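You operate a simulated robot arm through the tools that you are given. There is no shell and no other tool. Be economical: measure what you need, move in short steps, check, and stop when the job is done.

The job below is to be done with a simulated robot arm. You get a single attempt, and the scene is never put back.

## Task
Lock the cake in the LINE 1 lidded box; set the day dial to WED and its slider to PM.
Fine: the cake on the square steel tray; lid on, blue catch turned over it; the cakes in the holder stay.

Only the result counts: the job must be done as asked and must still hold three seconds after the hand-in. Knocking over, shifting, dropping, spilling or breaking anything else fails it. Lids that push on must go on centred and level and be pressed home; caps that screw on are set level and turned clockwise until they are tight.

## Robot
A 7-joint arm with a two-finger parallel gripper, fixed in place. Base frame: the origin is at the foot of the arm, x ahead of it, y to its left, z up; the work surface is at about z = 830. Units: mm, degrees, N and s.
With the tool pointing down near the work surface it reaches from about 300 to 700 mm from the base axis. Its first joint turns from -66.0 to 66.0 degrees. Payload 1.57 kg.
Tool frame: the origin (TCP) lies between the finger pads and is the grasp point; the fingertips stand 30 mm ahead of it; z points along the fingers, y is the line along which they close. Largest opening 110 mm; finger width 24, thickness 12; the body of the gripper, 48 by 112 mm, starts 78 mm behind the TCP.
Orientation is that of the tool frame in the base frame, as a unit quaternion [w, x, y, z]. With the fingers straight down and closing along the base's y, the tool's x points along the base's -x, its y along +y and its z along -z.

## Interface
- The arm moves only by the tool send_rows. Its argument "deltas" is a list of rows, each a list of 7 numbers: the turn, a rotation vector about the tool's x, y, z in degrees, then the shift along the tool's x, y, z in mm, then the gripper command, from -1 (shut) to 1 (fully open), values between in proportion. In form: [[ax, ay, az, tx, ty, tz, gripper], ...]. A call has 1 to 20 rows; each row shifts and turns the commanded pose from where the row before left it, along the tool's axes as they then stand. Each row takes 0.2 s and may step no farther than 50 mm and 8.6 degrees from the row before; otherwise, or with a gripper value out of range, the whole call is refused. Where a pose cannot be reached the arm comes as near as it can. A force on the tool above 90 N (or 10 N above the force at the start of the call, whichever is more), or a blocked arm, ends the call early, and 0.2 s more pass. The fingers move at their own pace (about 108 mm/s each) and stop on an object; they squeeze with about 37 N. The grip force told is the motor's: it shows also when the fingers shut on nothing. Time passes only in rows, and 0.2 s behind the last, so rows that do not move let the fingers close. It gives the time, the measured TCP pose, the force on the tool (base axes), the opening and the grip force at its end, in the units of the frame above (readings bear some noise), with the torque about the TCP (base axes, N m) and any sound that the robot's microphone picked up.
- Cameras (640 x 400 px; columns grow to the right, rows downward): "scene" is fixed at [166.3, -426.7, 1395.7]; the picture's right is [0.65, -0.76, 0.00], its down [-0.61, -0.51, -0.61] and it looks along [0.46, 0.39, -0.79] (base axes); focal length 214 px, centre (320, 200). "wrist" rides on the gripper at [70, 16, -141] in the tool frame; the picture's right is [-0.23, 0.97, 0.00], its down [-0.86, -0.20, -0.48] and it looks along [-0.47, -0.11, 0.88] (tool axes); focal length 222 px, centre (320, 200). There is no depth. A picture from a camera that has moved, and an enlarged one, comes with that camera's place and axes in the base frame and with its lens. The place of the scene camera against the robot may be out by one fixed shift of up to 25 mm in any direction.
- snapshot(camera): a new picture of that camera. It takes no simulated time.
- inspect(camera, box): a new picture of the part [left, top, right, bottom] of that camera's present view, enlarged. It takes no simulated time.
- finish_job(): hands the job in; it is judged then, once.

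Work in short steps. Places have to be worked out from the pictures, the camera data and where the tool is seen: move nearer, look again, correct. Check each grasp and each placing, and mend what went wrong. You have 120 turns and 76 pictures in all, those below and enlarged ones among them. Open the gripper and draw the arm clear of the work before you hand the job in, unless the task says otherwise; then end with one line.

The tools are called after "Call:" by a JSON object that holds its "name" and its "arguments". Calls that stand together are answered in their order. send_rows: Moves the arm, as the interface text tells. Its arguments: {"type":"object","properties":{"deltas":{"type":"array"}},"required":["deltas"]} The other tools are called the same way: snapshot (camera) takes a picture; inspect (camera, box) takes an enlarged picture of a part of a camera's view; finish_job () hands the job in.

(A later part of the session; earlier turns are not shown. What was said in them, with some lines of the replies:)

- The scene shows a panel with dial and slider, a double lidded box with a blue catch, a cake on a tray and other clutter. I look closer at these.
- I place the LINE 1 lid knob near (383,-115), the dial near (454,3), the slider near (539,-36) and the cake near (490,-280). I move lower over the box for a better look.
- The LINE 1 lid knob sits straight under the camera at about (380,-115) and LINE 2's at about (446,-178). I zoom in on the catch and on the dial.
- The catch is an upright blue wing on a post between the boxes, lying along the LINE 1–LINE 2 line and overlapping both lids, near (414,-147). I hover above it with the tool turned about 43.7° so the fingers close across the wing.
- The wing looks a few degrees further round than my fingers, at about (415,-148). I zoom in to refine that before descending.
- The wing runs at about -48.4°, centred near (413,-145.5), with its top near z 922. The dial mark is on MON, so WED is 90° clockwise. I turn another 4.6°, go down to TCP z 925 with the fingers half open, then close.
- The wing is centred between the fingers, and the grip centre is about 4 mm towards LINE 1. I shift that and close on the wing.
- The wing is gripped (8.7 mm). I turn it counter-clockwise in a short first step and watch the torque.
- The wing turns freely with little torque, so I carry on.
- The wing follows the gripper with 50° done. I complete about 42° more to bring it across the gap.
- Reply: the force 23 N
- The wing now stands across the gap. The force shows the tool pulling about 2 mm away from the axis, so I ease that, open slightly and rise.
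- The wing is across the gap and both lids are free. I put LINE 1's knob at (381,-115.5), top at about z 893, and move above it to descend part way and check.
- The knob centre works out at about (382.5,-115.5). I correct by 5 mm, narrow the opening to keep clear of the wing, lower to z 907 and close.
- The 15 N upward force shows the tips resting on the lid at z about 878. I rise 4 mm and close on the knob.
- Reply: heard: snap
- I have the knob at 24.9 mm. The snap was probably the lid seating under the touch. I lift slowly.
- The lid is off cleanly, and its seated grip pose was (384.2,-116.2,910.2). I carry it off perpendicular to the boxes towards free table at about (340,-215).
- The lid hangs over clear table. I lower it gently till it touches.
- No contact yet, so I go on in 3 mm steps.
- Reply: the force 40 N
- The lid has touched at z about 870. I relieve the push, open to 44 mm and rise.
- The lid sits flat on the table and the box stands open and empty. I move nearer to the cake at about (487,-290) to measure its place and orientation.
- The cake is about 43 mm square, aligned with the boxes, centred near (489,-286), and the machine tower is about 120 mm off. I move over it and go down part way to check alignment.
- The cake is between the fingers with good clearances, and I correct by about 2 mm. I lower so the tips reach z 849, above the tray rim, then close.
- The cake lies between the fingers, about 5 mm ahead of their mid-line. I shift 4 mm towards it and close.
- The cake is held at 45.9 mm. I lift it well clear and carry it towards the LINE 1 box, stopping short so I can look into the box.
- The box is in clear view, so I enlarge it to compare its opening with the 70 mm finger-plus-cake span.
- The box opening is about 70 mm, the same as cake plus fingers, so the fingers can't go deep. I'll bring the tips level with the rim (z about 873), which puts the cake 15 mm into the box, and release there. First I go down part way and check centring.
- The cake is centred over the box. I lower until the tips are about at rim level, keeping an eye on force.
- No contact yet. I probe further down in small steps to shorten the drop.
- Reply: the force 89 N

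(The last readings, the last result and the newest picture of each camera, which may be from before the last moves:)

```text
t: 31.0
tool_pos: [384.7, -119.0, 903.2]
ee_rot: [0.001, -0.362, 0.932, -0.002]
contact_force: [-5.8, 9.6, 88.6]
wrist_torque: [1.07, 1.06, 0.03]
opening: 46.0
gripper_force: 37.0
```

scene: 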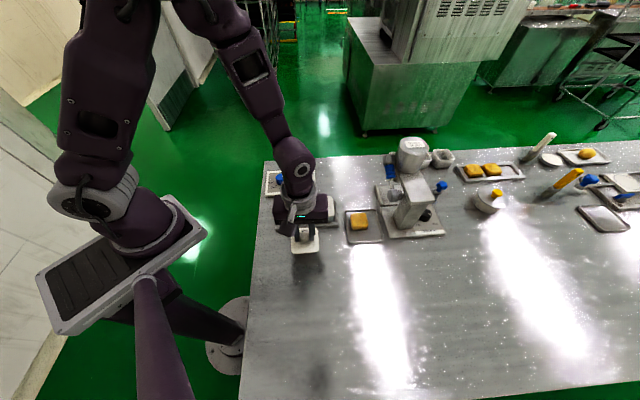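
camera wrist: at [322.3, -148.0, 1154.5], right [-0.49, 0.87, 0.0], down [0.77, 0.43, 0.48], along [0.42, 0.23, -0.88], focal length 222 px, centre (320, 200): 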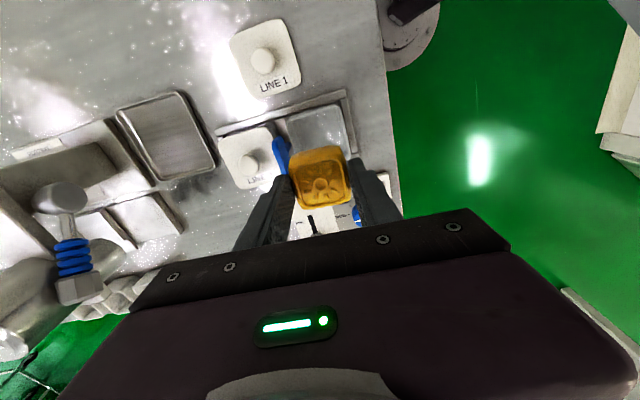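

The tips hit the rim at z about 873, so this is the lowest point. I back off 2 mm and release by a small opening, keeping clear of the wing.

Call:
{"name": "send_rows", "arguments": {"deltas": [[0, 0, 0, 0, 0, -4, -0.6], [0, 0, 0, 0, 0, 0, -0.6], [0, 0, 0, 0, 0, 0, -0.07], [0, 0, 0, 0, 0, 0, -0.07], [0, 0, 0, 0, 0, 0, -0.07], [0, 0, 0, 0, 0, -30, -0.07], [0, 0, 0, 0, 0, -40, -0.07], [0, 0, 0, 0, 0, -40, -0.07], [0, 0, 0, 0, 0, 0, -0.07]]}}

Call:
{"name": "inspect", "arguments": {"camera": "scene", "box": [274, 172, 354, 242]}}

Call:
{"name": "inspect", "arguments": {"camera": "wrist", "box": [220, 40, 420, 200]}}

```text
t: 33.0
tool_pos: [384.7, -116.8, 1015.3]
ee_rot: [0.0, -0.36, 0.933, 0.0]
contact_force: [-0.1, -0.2, -0.1]
wrist_torque: [0.05, -0.02, 0.0]
opening: 51.1
gripper_force: 0.1
```

```text
5.71 times, centred on (314, 207) of scene
camera zoom: at [166.3, -426.7, 1395.7], right [0.65, -0.76, 0.0], down [-0.61, -0.51, -0.61], along [0.46, 0.39, -0.79], focal length 1226 px, centre (354, 160)
```

zoom: 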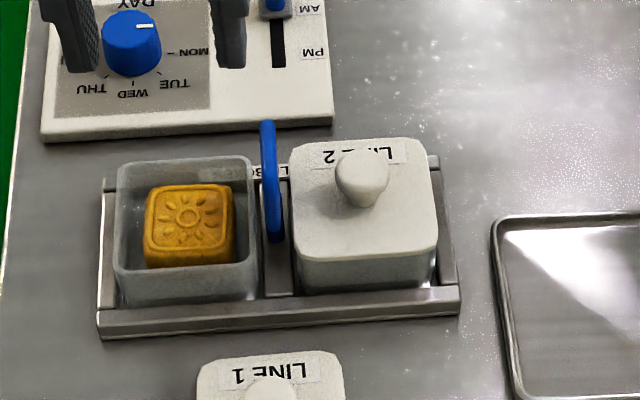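

```text
2.50 times, centred on (320, 120) of wrist
camera zoom: at [322.1, -151.1, 1157.3], right [-0.49, 0.87, 0.0], down [0.77, 0.43, 0.48], along [0.42, 0.23, -0.88], focal length 555 px, centre (320, 400)
```

zoom: 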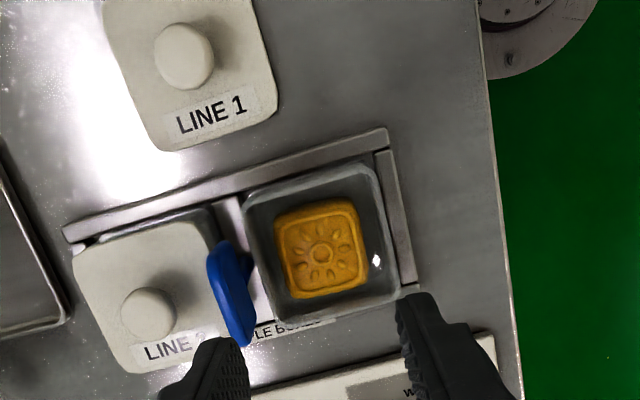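

The cake lies flat inside the LINE 1 box. Now I return to the lid at (340.2,-214.2).

Call:
{"name": "send_rows", "arguments": {"deltas": [[0, 0, 0, 33, -14, 0, -0.2], [0, 0, 0, 33, -14, 0, -0.2], [0, 0, 0, 32.5, -14, 0, -0.2], [0, 0, 0, 0, 0, 40, -0.2], [0, 0, 0, 0, 0, 40, -0.2], [0, 0, 0, 0, 0, 0, -0.2]]}}

Call:
{"name": "inspect", "arguments": {"camera": "wrist", "box": [220, 60, 420, 220]}}

```text
t: 34.4
tool_pos: [338.9, -215.9, 935.9]
ee_rot: [0.0, -0.361, 0.933, 0.0]
contact_force: [0.7, -0.6, 0.1]
wrist_torque: [0.0, -0.01, 0.01]
opening: 44.1
gripper_force: 0.2
```

```text
2.50 times, centred on (320, 140) of wrist
camera zoom: at [276.6, -248.6, 1076.7], right [-0.49, 0.87, 0.0], down [0.77, 0.43, 0.48], along [0.42, 0.23, -0.88], focal length 555 px, centre (320, 350)
```

zoom: 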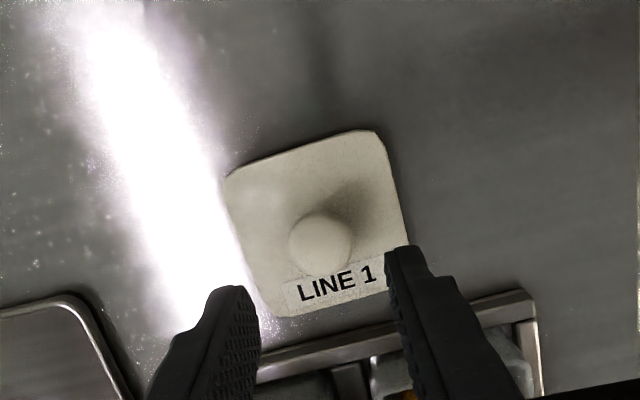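

The lid's knob is between the fingers. I lower to z 872.5, close and lift.

Call:
{"name": "send_rows", "arguments": {"deltas": [[0, 0, 0, -2, 0.4, 30, -0.2], [0, 0, 0, 0, 0, 25, -0.2], [0, 0, 0, 0, 0, 8.5, -0.2], [0, 0, 0, 0, 0, 0, -1], [0, 0, 0, 0, 0, 0, -1], [0, 0, 0, 0, 0, 0, -1]]}}

```text
t: 35.8
tool_pos: [341.1, -213.2, 871.9]
ee_rot: [0.0, -0.361, 0.933, -0.001]
contact_force: [0.7, 0.9, -0.5]
wrist_torque: [-0.01, -0.03, 0.03]
opening: 25.0
gripper_force: 36.8
```

Gripped again at 25.0 mm. I lift, go back over the box and stop above it.

Call:
{"name": "send_rows", "arguments": {"deltas": [[0, 0, 0, 0, 0, -20, -1], [0, 0, 0, 0, 0, -45, -1], [0, 0, 0, 0, 0, -45, -1], [0, 0, 0, 0, 21, 0, -1], [0, 0, 0, 0, 21.7, 0, -1], [0, 0, 0, -33, 0, 0, -1], [0, 0, 0, -33, 0, 0, -1], [0, 0, 0, -32.2, 0, 0, -1], [0, 0, 0, 0, 0, 40, -1], [0, 0, 0, 0, 0, 0, -1]]}}

Call:
{"name": "inspect", "arguments": {"camera": "scene", "box": [274, 172, 354, 242]}}

Call:
{"name": "inspect", "arguments": {"camera": "wrist", "box": [220, 60, 420, 220]}}

```text
t: 38.0
tool_pos: [385.0, -115.3, 942.4]
ee_rot: [0.0, -0.361, 0.933, 0.0]
contact_force: [0.2, 0.2, 0.2]
wrist_torque: [0.0, 0.01, -0.02]
opening: 25.1
gripper_force: 36.9
```

```text
5.71 times, centred on (314, 207) of scene
camera zoom: at [166.4, -426.7, 1395.7], right [0.65, -0.76, 0.0], down [-0.61, -0.51, -0.61], along [0.46, 0.39, -0.79], focal length 1226 px, centre (354, 160)
```

zoom: 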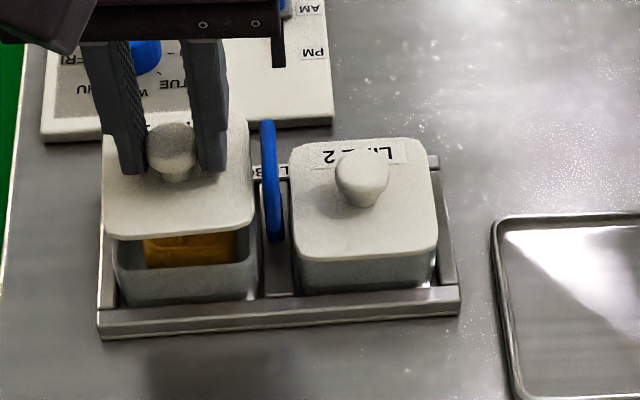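

```text
2.50 times, centred on (320, 140) of wrist
camera zoom: at [322.1, -149.1, 1083.1], right [-0.49, 0.87, 0.0], down [0.77, 0.43, 0.48], along [0.42, 0.23, -0.88], focal length 555 px, centre (320, 350)
```

zoom: 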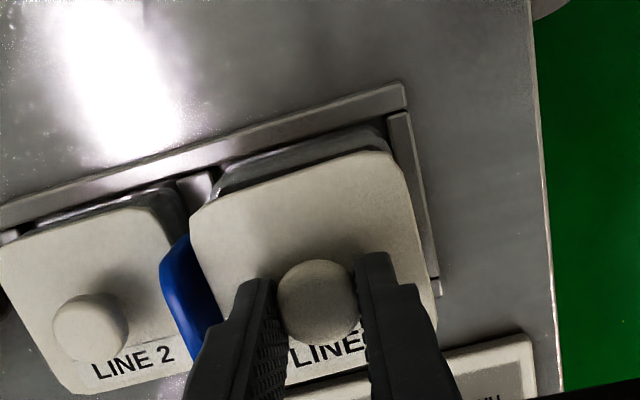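

The lid is over the box and clear of the wing. I lower it to the seat in small steps.

Call:
{"name": "send_rows", "arguments": {"deltas": [[0, 0, 0, 0, 0, 15, -1], [0, 0, 0, 0, 0, 10, -1], [0, 0, 0, 0, 0, 3, -1], [0, 0, 0, 0, 0, 0, -1]]}}

```text
t: 39.0
tool_pos: [384.6, -115.9, 914.9]
ee_rot: [-0.001, -0.361, 0.933, 0.0]
contact_force: [-0.5, -0.8, 0.3]
wrist_torque: [0.01, 0.0, 0.04]
opening: 24.9
gripper_force: 36.9
```

Call:
{"name": "send_rows", "arguments": {"deltas": [[0, 0, 0, 0, 0, 2, -1], [0, 0, 0, 0, 0, 2, -1], [0, 0, 0, 0, 0, 0, -1]]}}

```text
t: 39.8
tool_pos: [384.2, -117.3, 910.0]
ee_rot: [0.0, -0.361, 0.933, -0.001]
contact_force: [-6.0, 5.9, 39.6]
wrist_torque: [0.09, 0.17, -0.1]
opening: 25.0
gripper_force: 36.0
heard: snap
```

A snap with z back at 910: the lid is home. I give it a slight extra press and look.

Call:
{"name": "send_rows", "arguments": {"deltas": [[0, 0, 0, 0, 0.5, 1, -1], [0, 0, 0, 0, 0, 0, -1], [0, 0, 0, 0, 0, -2.5, -1], [0, 0, 0, 0, 0, 0, -0.4], [0, 0, 0, 0, 0, 0, -0.4], [0, 0, 0, 0, 0, -30, -0.4], [0, 0, 0, 0, 0, -40, -0.4], [0, 0, 0, 0, 0, -40, -0.4], [0, 0, 0, 0, 0, 0, -0.4]]}}

Call:
{"name": "inspect", "arguments": {"camera": "scene", "box": [274, 172, 354, 242]}}

Call:
{"name": "inspect", "arguments": {"camera": "wrist", "box": [220, 60, 420, 220]}}

```text
t: 41.8
tool_pos: [383.3, -116.6, 1021.0]
ee_rot: [0.0, -0.361, 0.933, -0.001]
contact_force: [0.0, -0.5, 1.4]
wrist_torque: [0.02, 0.01, 0.03]
opening: 33.2
gripper_force: 0.1
```

```text
5.71 times, centred on (314, 207) of scene
camera zoom: at [166.3, -426.7, 1395.7], right [0.65, -0.76, 0.0], down [-0.61, -0.51, -0.61], along [0.46, 0.39, -0.79], focal length 1226 px, centre (354, 160)
```

zoom: 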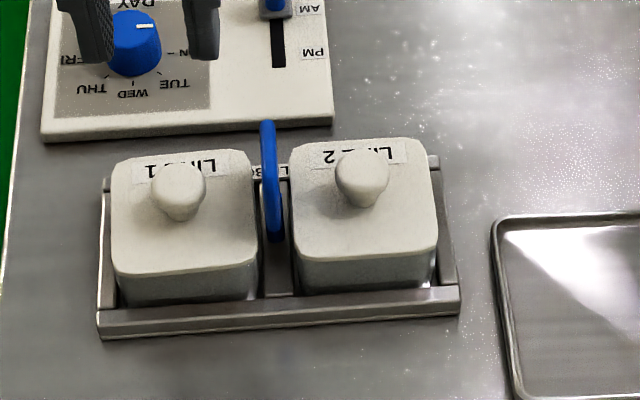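

```text
2.50 times, centred on (320, 140) of wrist
camera zoom: at [321.1, -149.5, 1162.6], right [-0.49, 0.87, 0.0], down [0.77, 0.43, 0.48], along [0.42, 0.23, -0.88], focal length 555 px, centre (320, 350)
```

zoom: 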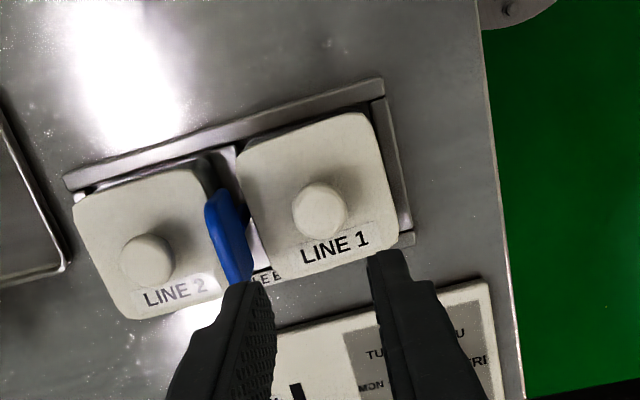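

The lid sits level and centred. I move over the wing, descend to z 925 with a 25 mm opening and grip.

Call:
{"name": "send_rows", "arguments": {"deltas": [[0, 0, 0, -1.3, -22, 0, -0.55], [0, 0, 0, 0, -21.4, 0, -0.55], [0, 0, 0, 0, 0, 40, -0.55], [0, 0, 0, 0, 0, 25, -0.55], [0, 0, 0, 0, 0, 0, -0.55]]}}

Call:
{"name": "inspect", "arguments": {"camera": "wrist", "box": [220, 60, 420, 220]}}

```text
t: 43.0
tool_pos: [413.2, -146.6, 955.7]
ee_rot: [0.0, -0.36, 0.933, -0.001]
contact_force: [-1.5, 0.5, -0.4]
wrist_torque: [0.0, 0.0, -0.03]
opening: 24.7
gripper_force: 0.1
```

```text
2.50 times, centred on (320, 140) of wrist
camera zoom: at [350.9, -180.3, 1097.1], right [-0.49, 0.87, 0.0], down [0.77, 0.43, 0.48], along [0.42, 0.23, -0.88], focal length 555 px, centre (320, 350)
```

zoom: 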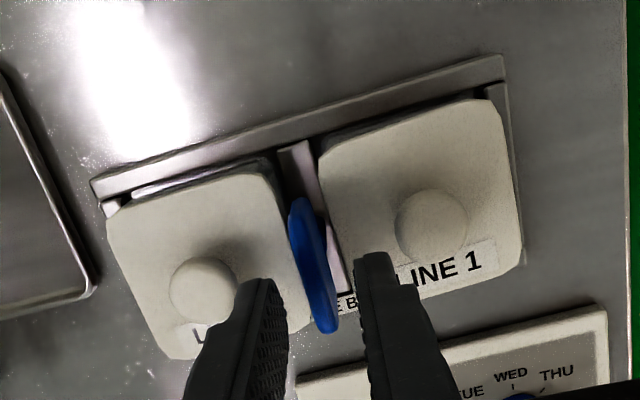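

The wing is centred between the fingers, so I go down and grip.

Call:
{"name": "send_rows", "arguments": {"deltas": [[0, 0, 0, 0, 0, 16, -0.55], [0, 0, 0, -0.5, 0, 14.5, -0.55], [0, 0, 0, 0, 0, 0, -0.55], [0, 0, 0, 0, 0, 0, -1], [0, 0, 0, 0, 0, 0, -1], [0, 0, 0, 0, 0, 0, -1]]}}

```text
t: 44.4
tool_pos: [416.5, -146.8, 925.5]
ee_rot: [0.001, -0.361, 0.933, -0.002]
contact_force: [12.1, -19.0, -11.1]
wrist_torque: [-0.48, -0.36, 0.03]
opening: 7.7
gripper_force: 26.7
```

Gripped. The fingers are pushed towards LINE 2, so I ease 1.5 mm that way and start turning back clockwise.

Call:
{"name": "send_rows", "arguments": {"deltas": [[0, 0, 0, 0, -1.5, 0, -1], [0, 0, 8, 0, 0, 0, -1], [0, 0, 8, 0, 0, 0, -1], [0, 0, 8, 0, 0, 0, -1], [0, 0, 8, 0, 0, 0, -1], [0, 0, 8, 0, 0, 0, -1], [0, 0, 8, 0, 0, 0, -1], [0, 0, 0, 0, 0, 0, -1]]}}

```text
t: 46.2
tool_pos: [416.1, -149.3, 924.7]
ee_rot: [0.0, 0.05, 0.999, 0.0]
contact_force: [5.7, -22.3, -7.2]
wrist_torque: [-0.63, -0.51, 0.04]
opening: 7.6
gripper_force: 26.6
```

48° done with a mild side load. I ease it and finish the remaining 43°.

Call:
{"name": "send_rows", "arguments": {"deltas": [[0, 0, 0, 0, -1.5, 0, -1], [0, 0, 8.5, 0, 0, 0, -1], [0, 0, 8.5, 0, 0, 0, -1], [0, 0, 8.5, 0, 0, 0, -1], [0, 0, 8.5, 0, 0, 0, -1], [0, 0, 8.5, 0, 0, 0, -1], [0, 0, 0, 0, 0, 0, -1]]}}

Call:
{"name": "inspect", "arguments": {"camera": "wrist", "box": [220, 20, 420, 220]}}

```text
t: 47.8
tool_pos: [414.8, -149.4, 925.9]
ee_rot: [-0.001, 0.41, 0.912, 0.0]
contact_force: [3.9, -9.9, 3.5]
wrist_torque: [-0.13, -0.14, 0.66]
opening: 8.6
gripper_force: 27.6
```

```text
2.00 times, centred on (320, 120) of wrist
camera zoom: at [381.2, -85.2, 1066.9], right [0.88, 0.48, 0.0], down [0.42, -0.77, 0.48], along [0.23, -0.42, -0.88], focal length 444 px, centre (320, 360)
```

zoom: 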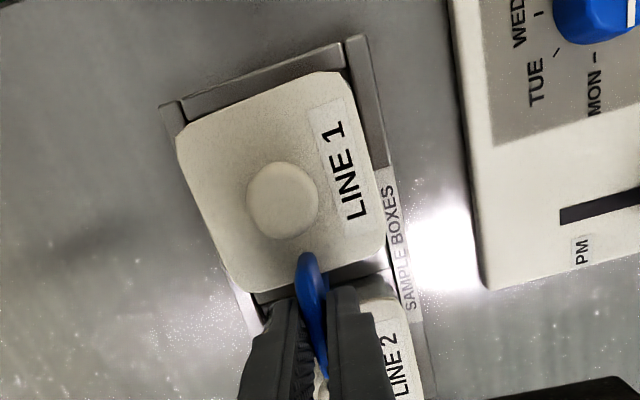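

The wing is back over the LINE 1 lid at its stop, with the same 0.66 N m as at the start. I release, rise and check.

Call:
{"name": "send_rows", "arguments": {"deltas": [[0, 0, 0, 0, 0, 0, -0.3], [0, 0, 0, 0, 0, 0, -0.3], [0, 0, 0, 0, 0, -40, -0.3], [0, 0, 0, 0, 0, -45, -0.3], [0, 0, 0, 0, 0, -45, -0.3], [0, 0, 0, 0, 0, 0, -0.3]]}}

Call:
{"name": "inspect", "arguments": {"camera": "scene", "box": [262, 155, 352, 245]}}

Call:
{"name": "inspect", "arguments": {"camera": "wrist", "box": [260, 0, 500, 200]}}

```text
t: 49.2
tool_pos: [416.1, -149.9, 1056.2]
ee_rot: [0.0, 0.409, 0.913, 0.0]
contact_force: [0.9, -0.3, 0.6]
wrist_torque: [-0.01, 0.02, 0.02]
opening: 38.5
gripper_force: 0.0
```

```text
4.44 times, centred on (307, 200) of scene
camera zoom: at [166.3, -426.7, 1395.7], right [0.65, -0.76, 0.0], down [-0.61, -0.51, -0.61], along [0.46, 0.39, -0.79], focal length 953 px, centre (378, 200)
```

zoom: 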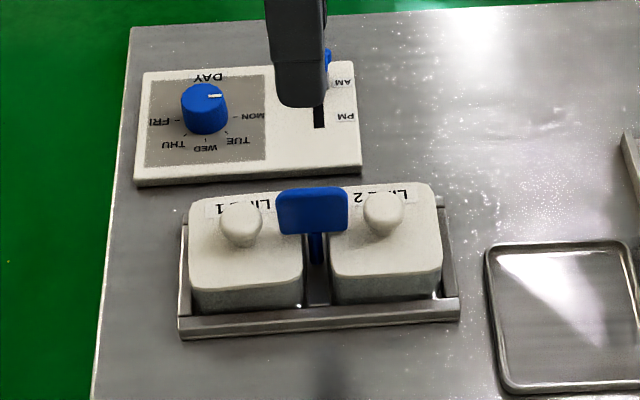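

```text
2.00 times, centred on (380, 100) of wrist
camera zoom: at [381.5, -86.0, 1197.1], right [0.88, 0.48, 0.0], down [0.42, -0.77, 0.48], along [0.23, -0.42, -0.88], focal length 444 px, centre (200, 400)
```

zoom: 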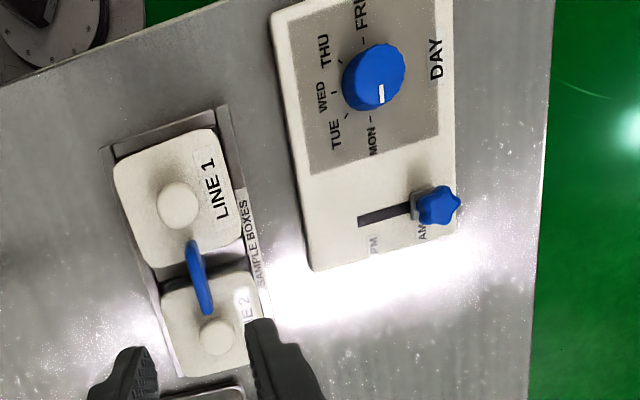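

The catch lies over both lids as it did at the start and the lid is home. Next is the dial, about 37 mm wide at (453,2) with its top near z 872. I go above it and turn the tool back 90° so the clockwise turn has room.

Call:
{"name": "send_rows", "arguments": {"deltas": [[0, 0, 0, 22.4, 32, 0, 0.1], [0, 0, 0, 22.4, 32, 0, 0.1], [0, 0, 0, 22.4, 32, 0, 0.1], [0, 0, 0, 22.4, 32, 0, 0.1], [0, 0, -8.5, 0, 0, 0, 0.1], [0, 0, -8.5, 0, 0, 0, 0.1], [0, 0, -8.5, 0, 0, 0, 0.1], [0, 0, -8.5, 0, 0, 0, 0.1], [0, 0, -8.5, 0, 0, 0, 0.1], [0, 0, -8.5, 0, 0, 0, 0.1], [0, 0, -8.5, 0, 0, 0, 0.1], [0, 0, -8.5, 0, 0, 0, 0.1], [0, 0, -8.5, 0, 0, 0, 0.1], [0, 0, -8.5, 0, 0, 0, 0.1], [0, 0, 0, 0, 0, 40, 0.1], [0, 0, 0, 0, 0, 40, 0.1], [0, 0, 0, 0, 0, 0, 0.1]]}}

Call:
{"name": "snapshot", "arguments": {"camera": "wrist"}}

Call:
{"name": "inspect", "arguments": {"camera": "scene", "box": [252, 140, 342, 210]}}

```text
t: 52.8
tool_pos: [450.6, 2.7, 975.1]
ee_rot: [0.0, -0.316, 0.949, 0.001]
contact_force: [-0.6, 0.7, 0.2]
wrist_torque: [0.01, 0.04, -0.02]
opening: 60.5
gripper_force: 0.1
```

```text
21 pictures are left
camera wrist: at [384.9, -24.3, 1116.7], right [-0.4, 0.92, 0.0], down [0.8, 0.35, 0.48], along [0.44, 0.19, -0.88], focal length 222 px, centre (320, 200)
```

wrist: 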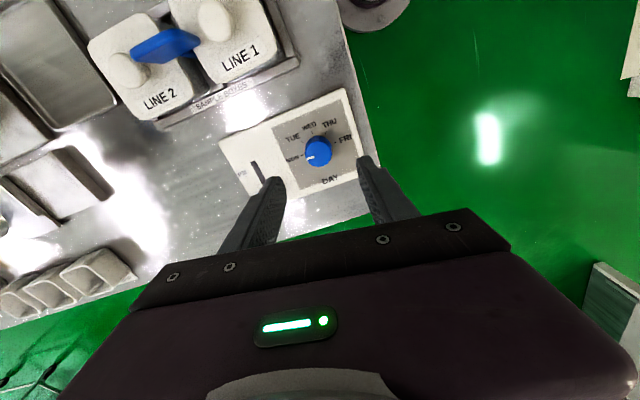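

```text
5.71 times, centred on (297, 175) of scene
camera zoom: at [166.3, -426.7, 1395.7], right [0.65, -0.76, 0.0], down [-0.61, -0.51, -0.61], along [0.46, 0.39, -0.79], focal length 1226 px, centre (451, 343)
```

zoom: 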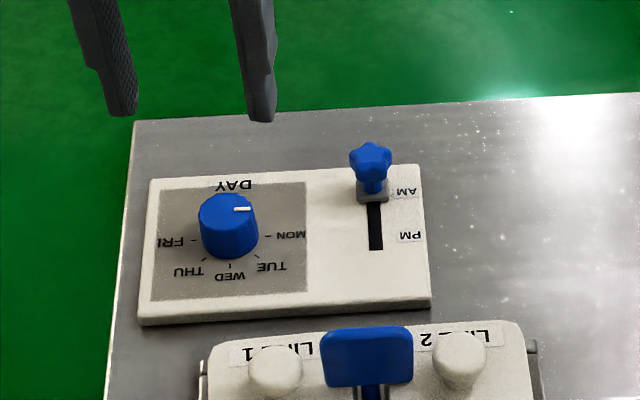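

The dial is centred under the tool, about 1 mm off. I lower to z 884, with tips just above the panel, and close on it.

Call:
{"name": "send_rows", "arguments": {"deltas": [[0, 0, 0, 0.5, -1.2, 35, 0], [0, 0, 0, 0, 0, 30, 0], [0, 0, 0, 0, 0, 16, 0], [0, 0, 0, 0, 0, 10, 0], [0, 0, 0, 0, 0, 0, 0], [0, 0, 0, 0, 0, 0, -0.6], [0, 0, 0, 0, 0, 0, -0.6], [0, 0, 0, 0, 0, 0, -0.6]]}}

Call:
{"name": "inspect", "arguments": {"camera": "wrist", "box": [240, 60, 420, 220]}}

```text
t: 54.6
tool_pos: [452.0, 0.3, 884.5]
ee_rot: [0.0, -0.315, 0.949, -0.001]
contact_force: [9.7, -14.3, -13.2]
wrist_torque: [-0.25, -0.67, -0.16]
opening: 31.2
gripper_force: 40.0
```

```text
2.50 times, centred on (330, 140) of wrist
camera zoom: at [386.2, -26.8, 1025.7], right [-0.4, 0.92, 0.0], down [0.8, 0.35, 0.48], along [0.44, 0.19, -0.88], focal length 555 px, centre (295, 350)
```

zoom: 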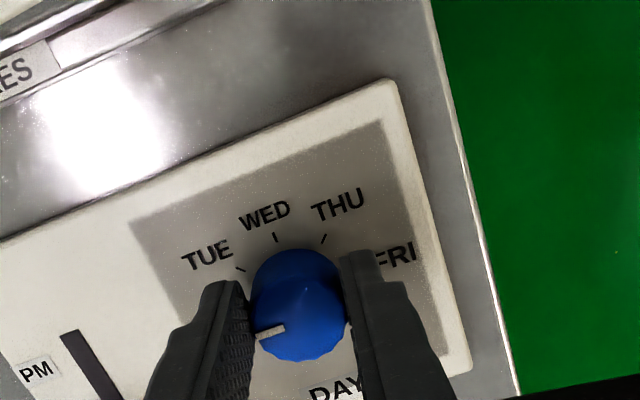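

Gripped the dial (31 mm). I ease the side load by 1 mm and turn clockwise 90°.

Call:
{"name": "send_rows", "arguments": {"deltas": [[0, 0, 0, 0, -1.1, 0, -0.6], [0, 0, 7.5, 0, 0, 0, -0.6], [0, 0, 7.5, 0, 0, 0, -0.6], [0, 0, 7.5, 0, 0, 0, -0.6], [0, 0, 7.5, 0, 0, 0, -0.6], [0, 0, 7.5, 0, 0, 0, -0.6], [0, 0, 7.5, 0, 0, 0, -0.6], [0, 0, 0, 0, 0, 0, -0.6]]}}

Call:
{"name": "inspect", "arguments": {"camera": "wrist", "box": [240, 60, 420, 220]}}

```text
t: 56.4
tool_pos: [450.6, 4.4, 884.6]
ee_rot: [-0.001, 0.071, 0.997, 0.0]
contact_force: [-11.0, 39.2, 9.8]
wrist_torque: [1.07, 0.47, 0.15]
opening: 31.2
gripper_force: 40.0
```

```text
2.50 times, centred on (330, 140) of wrist
camera zoom: at [384.7, 30.9, 1026.0], right [0.36, 0.93, 0.0], down [0.82, -0.32, 0.48], along [0.44, -0.17, -0.88], focal length 555 px, centre (295, 350)
```

zoom: 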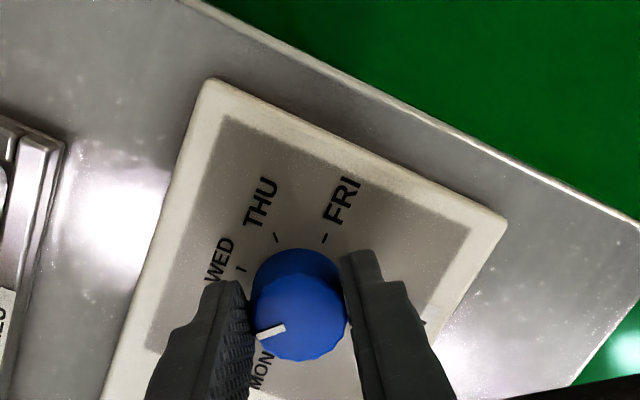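

45° done, now past TUE. I shift 2.5 mm along +y to ease the 40 N load and turn the rest.

Call:
{"name": "send_rows", "arguments": {"deltas": [[0, 0, 0, 0, 2.5, 0, -0.6], [0, 0, 7.5, 0, 0, 0, -0.6], [0, 0, 7.5, 0, 0, 0, -0.6], [0, 0, 7.5, 0, 0, 0, -0.6], [0, 0, 7.5, 0, 0, 0, -0.6], [0, 0, 7.5, 0, 0, 0, -0.6], [0, 0, 7.5, 0, 0, 0, -0.6], [0, 0, 0, 0, 0, 0, -0.6]]}}

Call:
{"name": "inspect", "arguments": {"camera": "wrist", "box": [240, 60, 420, 220]}}

```text
t: 58.2
tool_pos: [453.9, 6.6, 884.0]
ee_rot: [0.001, 0.447, 0.894, 0.002]
contact_force: [9.7, 42.6, -0.8]
wrist_torque: [1.25, -0.28, 0.11]
opening: 31.4
gripper_force: 40.1
```

```text
2.50 times, centred on (330, 140) of wrist
camera zoom: at [424.6, 72.7, 1025.9], right [0.92, 0.4, 0.0], down [0.35, -0.8, 0.48], along [0.2, -0.44, -0.88], focal length 555 px, centre (295, 350)
```

zoom: 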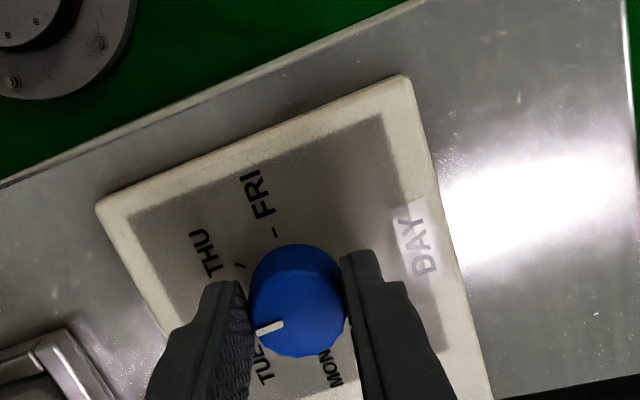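

The turn totals 90°. I relieve the remaining side load, release, rise and check the mark.

Call:
{"name": "send_rows", "arguments": {"deltas": [[0, 0, 0, 1.7, 1.9, 0, -0.6], [0, 0, 0, 0, 0, 0, -0.6], [0, 0, 0, 0, 0, 0, 0], [0, 0, 0, 0, 0, 0, 0], [0, 0, 0, 0, 0, -40, 0], [0, 0, 0, 0, 0, -45, 0], [0, 0, 0, 0, 0, -45, 0], [0, 0, 0, 0, 0, 0, 0]]}}

Call:
{"name": "inspect", "arguments": {"camera": "scene", "box": [252, 140, 342, 210]}}

Call:
{"name": "inspect", "arguments": {"camera": "wrist", "box": [240, 20, 420, 200]}}

```text
t: 60.0
tool_pos: [454.1, 4.6, 1014.9]
ee_rot: [0.0, 0.447, 0.894, 0.001]
contact_force: [0.1, 0.4, -0.8]
wrist_torque: [-0.02, -0.01, 0.01]
opening: 55.0
gripper_force: 0.1
```

```text
5.71 times, centred on (297, 175) of scene
camera zoom: at [166.3, -426.7, 1395.7], right [0.65, -0.76, 0.0], down [-0.61, -0.51, -0.61], along [0.46, 0.39, -0.79], focal length 1226 px, centre (451, 343)
```

zoom: 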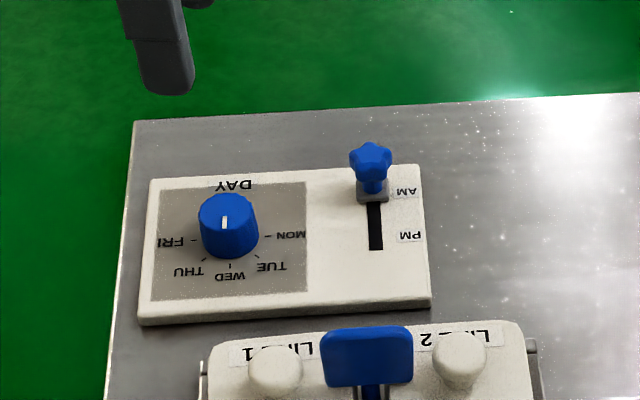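

```text
2.22 times, centred on (330, 110) of wrist
camera zoom: at [425.5, 71.8, 1156.9], right [0.92, 0.4, 0.0], down [0.35, -0.8, 0.48], along [0.19, -0.44, -0.88], focal length 494 px, centre (298, 400)
```

zoom: 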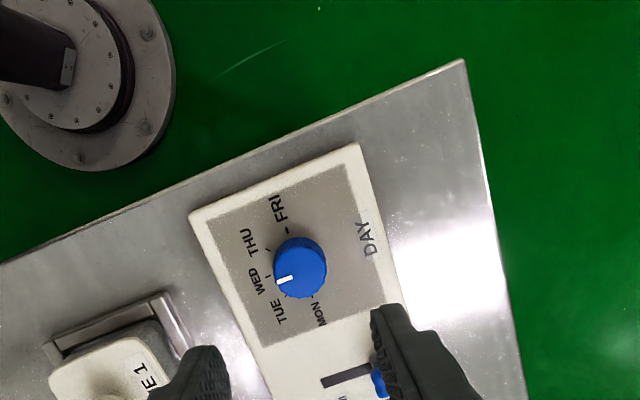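

The panel hasn't moved and the mark points to about WED. I enlarge the dial to check its angle.

Call:
{"name": "inspect", "arguments": {"camera": "wrist", "box": [335, 95, 395, 155]}}

```text
6.67 times, centred on (365, 125) of wrist
camera zoom: at [425.5, 71.8, 1156.9], right [0.92, 0.4, 0.0], down [0.35, -0.8, 0.48], along [0.19, -0.44, -0.88], focal length 1481 px, centre (20, 700)
```

zoom: 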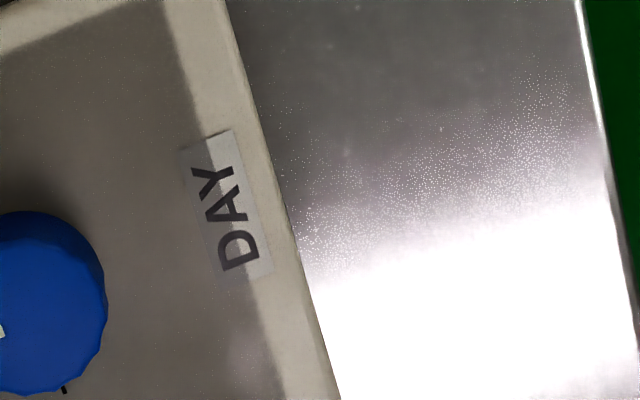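

I cropped the wrong region, so I zoom on the dial itself.

Call:
{"name": "inspect", "arguments": {"camera": "wrist", "box": [289, 115, 353, 165]}}

```text
8.00 times, centred on (321, 140) of wrist
camera zoom: at [425.5, 71.8, 1156.9], right [0.92, 0.4, 0.0], down [0.35, -0.8, 0.48], along [0.19, -0.44, -0.88], focal length 1777 px, centre (312, 680)
```

zoom: 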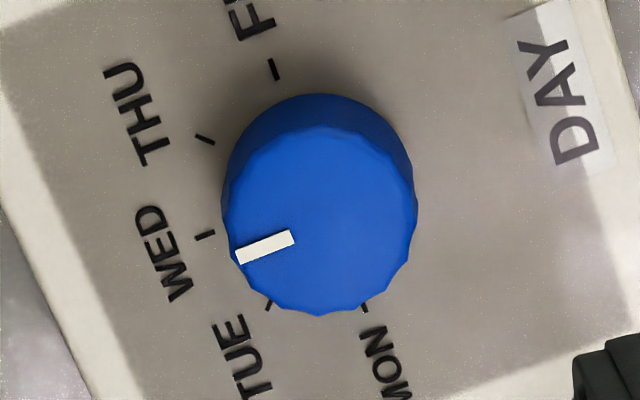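

The mark is within about 2° of WED, so the dial is done. Next is the slider knob at about (532,-36,880), whose slot runs AM→PM along (-0.71,-0.71). I go above it with the fingers aligned to the slot.

Call:
{"name": "send_rows", "arguments": {"deltas": [[0, 0, 0, -26.5, 13, 0, 0], [0, 0, 0, -26.5, 13, 0, 0], [0, 0, 0, -26.3, 12, 0, 0], [0, 0, -8, 0, 0, 25, 0], [0, 0, 0, 0, 0, 30, 0], [0, 0, 0, 0, 0, 0, 0]]}}

Call:
{"name": "inspect", "arguments": {"camera": "wrist", "box": [220, 60, 420, 220]}}

Call:
{"name": "inspect", "arguments": {"camera": "scene", "box": [252, 140, 342, 210]}}

```text
t: 61.4
tool_pos: [531.6, -35.6, 959.6]
ee_rot: [-0.001, 0.384, 0.923, 0.0]
contact_force: [0.0, -1.2, 0.4]
wrist_torque: [0.02, -0.02, 0.0]
opening: 55.1
gripper_force: 0.0
```

```text
2.50 times, centred on (320, 140) of wrist
camera zoom: at [493.5, 27.3, 1100.4], right [0.85, 0.53, 0.0], down [0.46, -0.75, 0.48], along [0.25, -0.41, -0.88], focal length 555 px, centre (320, 350)
```

zoom: 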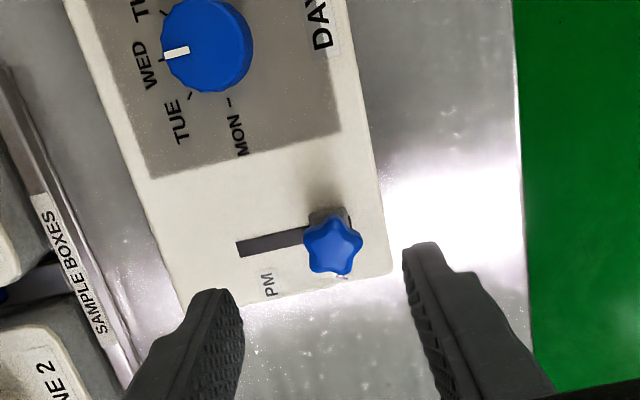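

```text
5.71 times, centred on (297, 175) of scene
camera zoom: at [166.3, -426.7, 1395.7], right [0.65, -0.76, 0.0], down [-0.61, -0.51, -0.61], along [0.46, 0.39, -0.79], focal length 1226 px, centre (451, 343)
```

zoom: 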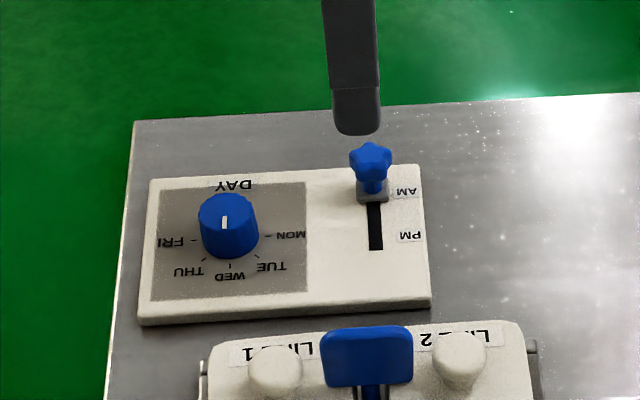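

The knob is about 3 mm further along the slot than the tool centre. I correct, lower to z 896 and close on it.

Call:
{"name": "send_rows", "arguments": {"deltas": [[0, 0, 0, 0.5, 3, 30, 0], [0, 0, 0, 0, 0, 22, 0], [0, 0, 0, 0, 0, 12, 0], [0, 0, 0, 0, 0, 0, 0], [0, 0, 0, 0, 0, 0, -1], [0, 0, 0, 0, 0, 0, -1], [0, 0, 0, 0, 0, 0, -1]]}}

Call:
{"name": "inspect", "arguments": {"camera": "wrist", "box": [220, 60, 420, 220]}}

```text
t: 63.0
tool_pos: [531.8, -31.9, 893.7]
ee_rot: [-0.001, 0.384, 0.923, 0.0]
contact_force: [1.0, 0.4, -5.8]
wrist_torque: [-0.04, -0.14, 0.03]
opening: 22.9
gripper_force: 35.6
```

```text
2.50 times, centred on (320, 140) of wrist
camera zoom: at [494.5, 30.0, 1036.4], right [0.85, 0.53, 0.0], down [0.46, -0.75, 0.48], along [0.25, -0.41, -0.88], focal length 555 px, centre (320, 350)
```

zoom: 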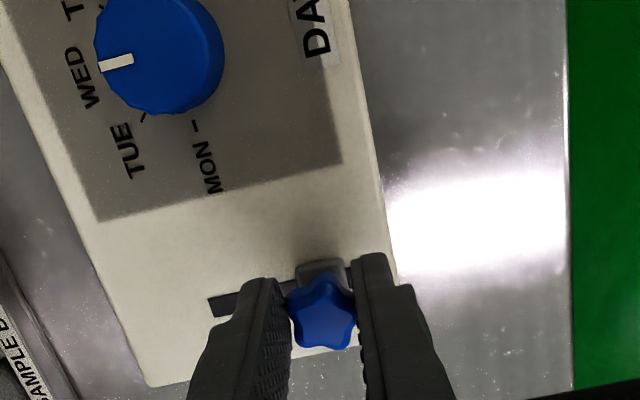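

The slider knob is held (22.9 mm). I drag it towards PM in small steps.

Call:
{"name": "send_rows", "arguments": {"deltas": [[0, 0, 0, 0, -5, 0, -1], [0, 0, 0, 0, -6, 0, -1], [0, 0, 0, 0, -6, 0, -1], [0, 0, 0, 0, -5, 0, -1], [0, 0, 0, 0, 0, 0, -1]]}}

```text
t: 64.2
tool_pos: [515.6, -46.9, 895.1]
ee_rot: [0.0, 0.385, 0.923, 0.0]
contact_force: [-3.2, 1.7, -1.0]
wrist_torque: [0.1, 0.13, 0.03]
opening: 22.7
gripper_force: 35.7
```

It moves freely. I continue in small steps until the stop.

Call:
{"name": "send_rows", "arguments": {"deltas": [[0, 0, 0, 0, -4, 0, -1], [0, 0, 0, 0, -3, 0, -1], [0, 0, 0, 0, 0, 0, -1]]}}

Call:
{"name": "inspect", "arguments": {"camera": "wrist", "box": [220, 60, 420, 220]}}

```text
t: 65.0
tool_pos: [513.0, -53.1, 894.3]
ee_rot: [0.0, 0.384, 0.923, 0.0]
contact_force: [-6.9, 5.8, -7.0]
wrist_torque: [0.05, 0.05, 0.08]
opening: 22.9
gripper_force: 35.9
```

```text
2.50 times, centred on (320, 140) of wrist
camera zoom: at [474.4, 9.7, 1036.5], right [0.85, 0.53, 0.0], down [0.46, -0.75, 0.48], along [0.25, -0.41, -0.88], focal length 555 px, centre (320, 350)
```

zoom: 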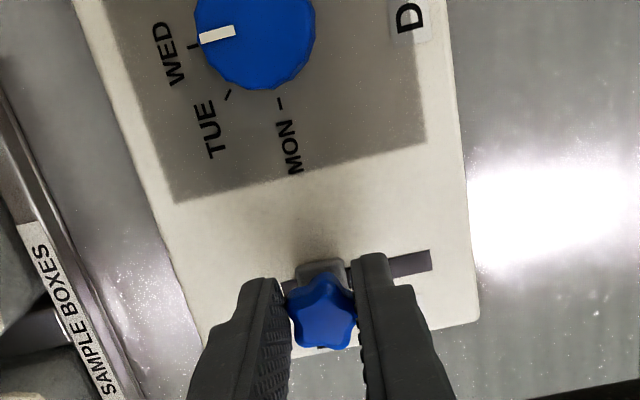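

No stop yet, and about 5 mm of slot is left. I carry on, easing sideways slightly.

Call:
{"name": "send_rows", "arguments": {"deltas": [[0, 0, 0, 0.7, -2, 0, -1], [0, 0, 0, 0, -2, 0, -1], [0, 0, 0, 0, -1.5, 0, -1], [0, 0, 0, 0, 0, 0, -1]]}}

```text
t: 66.0
tool_pos: [506.7, -56.6, 895.4]
ee_rot: [0.0, 0.385, 0.923, 0.001]
contact_force: [-1.0, 0.7, -27.5]
wrist_torque: [0.03, 0.03, 0.02]
opening: 22.9
gripper_force: 35.4
```

Call:
{"name": "send_rows", "arguments": {"deltas": [[0, 0, 0, 0, 0, 1, -1], [0, 0, 0, 0, -2, 0, -1], [0, 0, 0, 0, -2, 0, -1], [0, 0, 0, 0, 0, 0, -1]]}}

Call:
{"name": "inspect", "arguments": {"camera": "wrist", "box": [220, 60, 420, 220]}}

```text
t: 67.0
tool_pos: [505.9, -58.3, 895.3]
ee_rot: [0.002, 0.384, 0.924, 0.0]
contact_force: [11.0, 20.2, 6.5]
wrist_torque: [0.47, -0.34, 0.17]
opening: 22.7
gripper_force: 35.4
```

```text
2.50 times, centred on (320, 140) of wrist
camera zoom: at [468.3, 4.5, 1036.4], right [0.85, 0.53, 0.0], down [0.46, -0.75, 0.48], along [0.26, -0.41, -0.88], focal length 555 px, centre (320, 350)
```

zoom: 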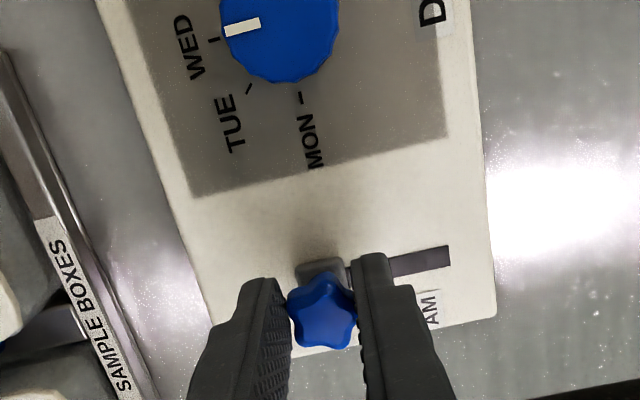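

The slider has reached its end stop (22 N along the slot, no slot left on that side). I ease off, release and rise clear.

Call:
{"name": "send_rows", "arguments": {"deltas": [[0, 0, 0, 0, 1.2, 0, -1], [0, 0, 0, 0, 0, 0, -0.1], [0, 0, 0, 0, 0, 0, -0.1], [0, 0, 0, 0, 0, -30, -0.1], [0, 0, 0, 0, 0, -45, 0], [0, 0, 0, 0, 0, -45, 0], [0, 0, 0, 0, 0, -45, 0.5], [0, 0, 0, 0, 0, 0, 0.5]]}}

Call:
{"name": "inspect", "arguments": {"camera": "wrist", "box": [200, 20, 440, 220]}}

Call:
{"name": "inspect", "arguments": {"camera": "scene", "box": [252, 140, 382, 240]}}

```text
t: 68.8
tool_pos: [507.0, -57.4, 1058.6]
ee_rot: [0.0, 0.384, 0.923, 0.0]
contact_force: [0.3, -0.1, -0.4]
wrist_torque: [-0.02, 0.0, 0.02]
opening: 82.5
gripper_force: 0.1
```

```text
2.00 times, centred on (320, 120) of wrist
camera zoom: at [468.4, 4.6, 1201.4], right [0.85, 0.52, 0.0], down [0.46, -0.75, 0.48], along [0.25, -0.41, -0.88], focal length 444 px, centre (320, 360)
```

zoom: 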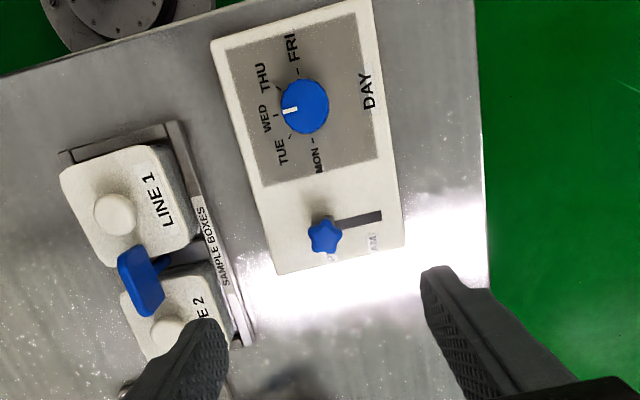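

```text
4.00 times, centred on (317, 190) of scene
camera zoom: at [166.3, -426.7, 1395.7], right [0.65, -0.76, 0.0], down [-0.61, -0.51, -0.61], along [0.46, 0.39, -0.79], focal length 858 px, centre (332, 240)
```

zoom: 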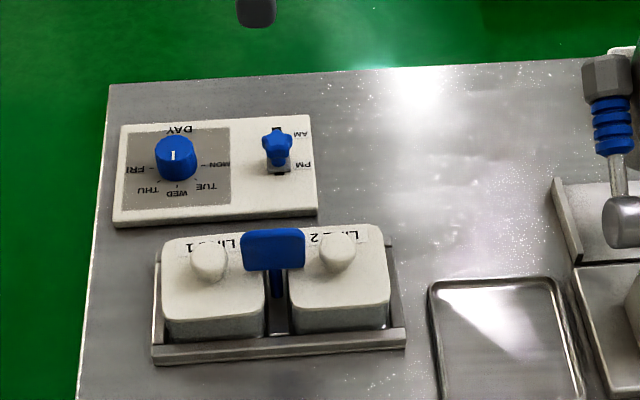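

Everything shows as asked: cake in the box, lid home, catch across the lid, dial on WED, slider at PM, and the arm open and clear. I hand the job in.

Call:
{"name": "finish_job", "arguments": {}}

```text
The job is handed in.
```

The cake from the steel tray is in the LINE 1 box with its lid snapped on and the blue catch turned back over it; the dial is on WED, the slider is at PM, and the cakes in the holder were not touched.
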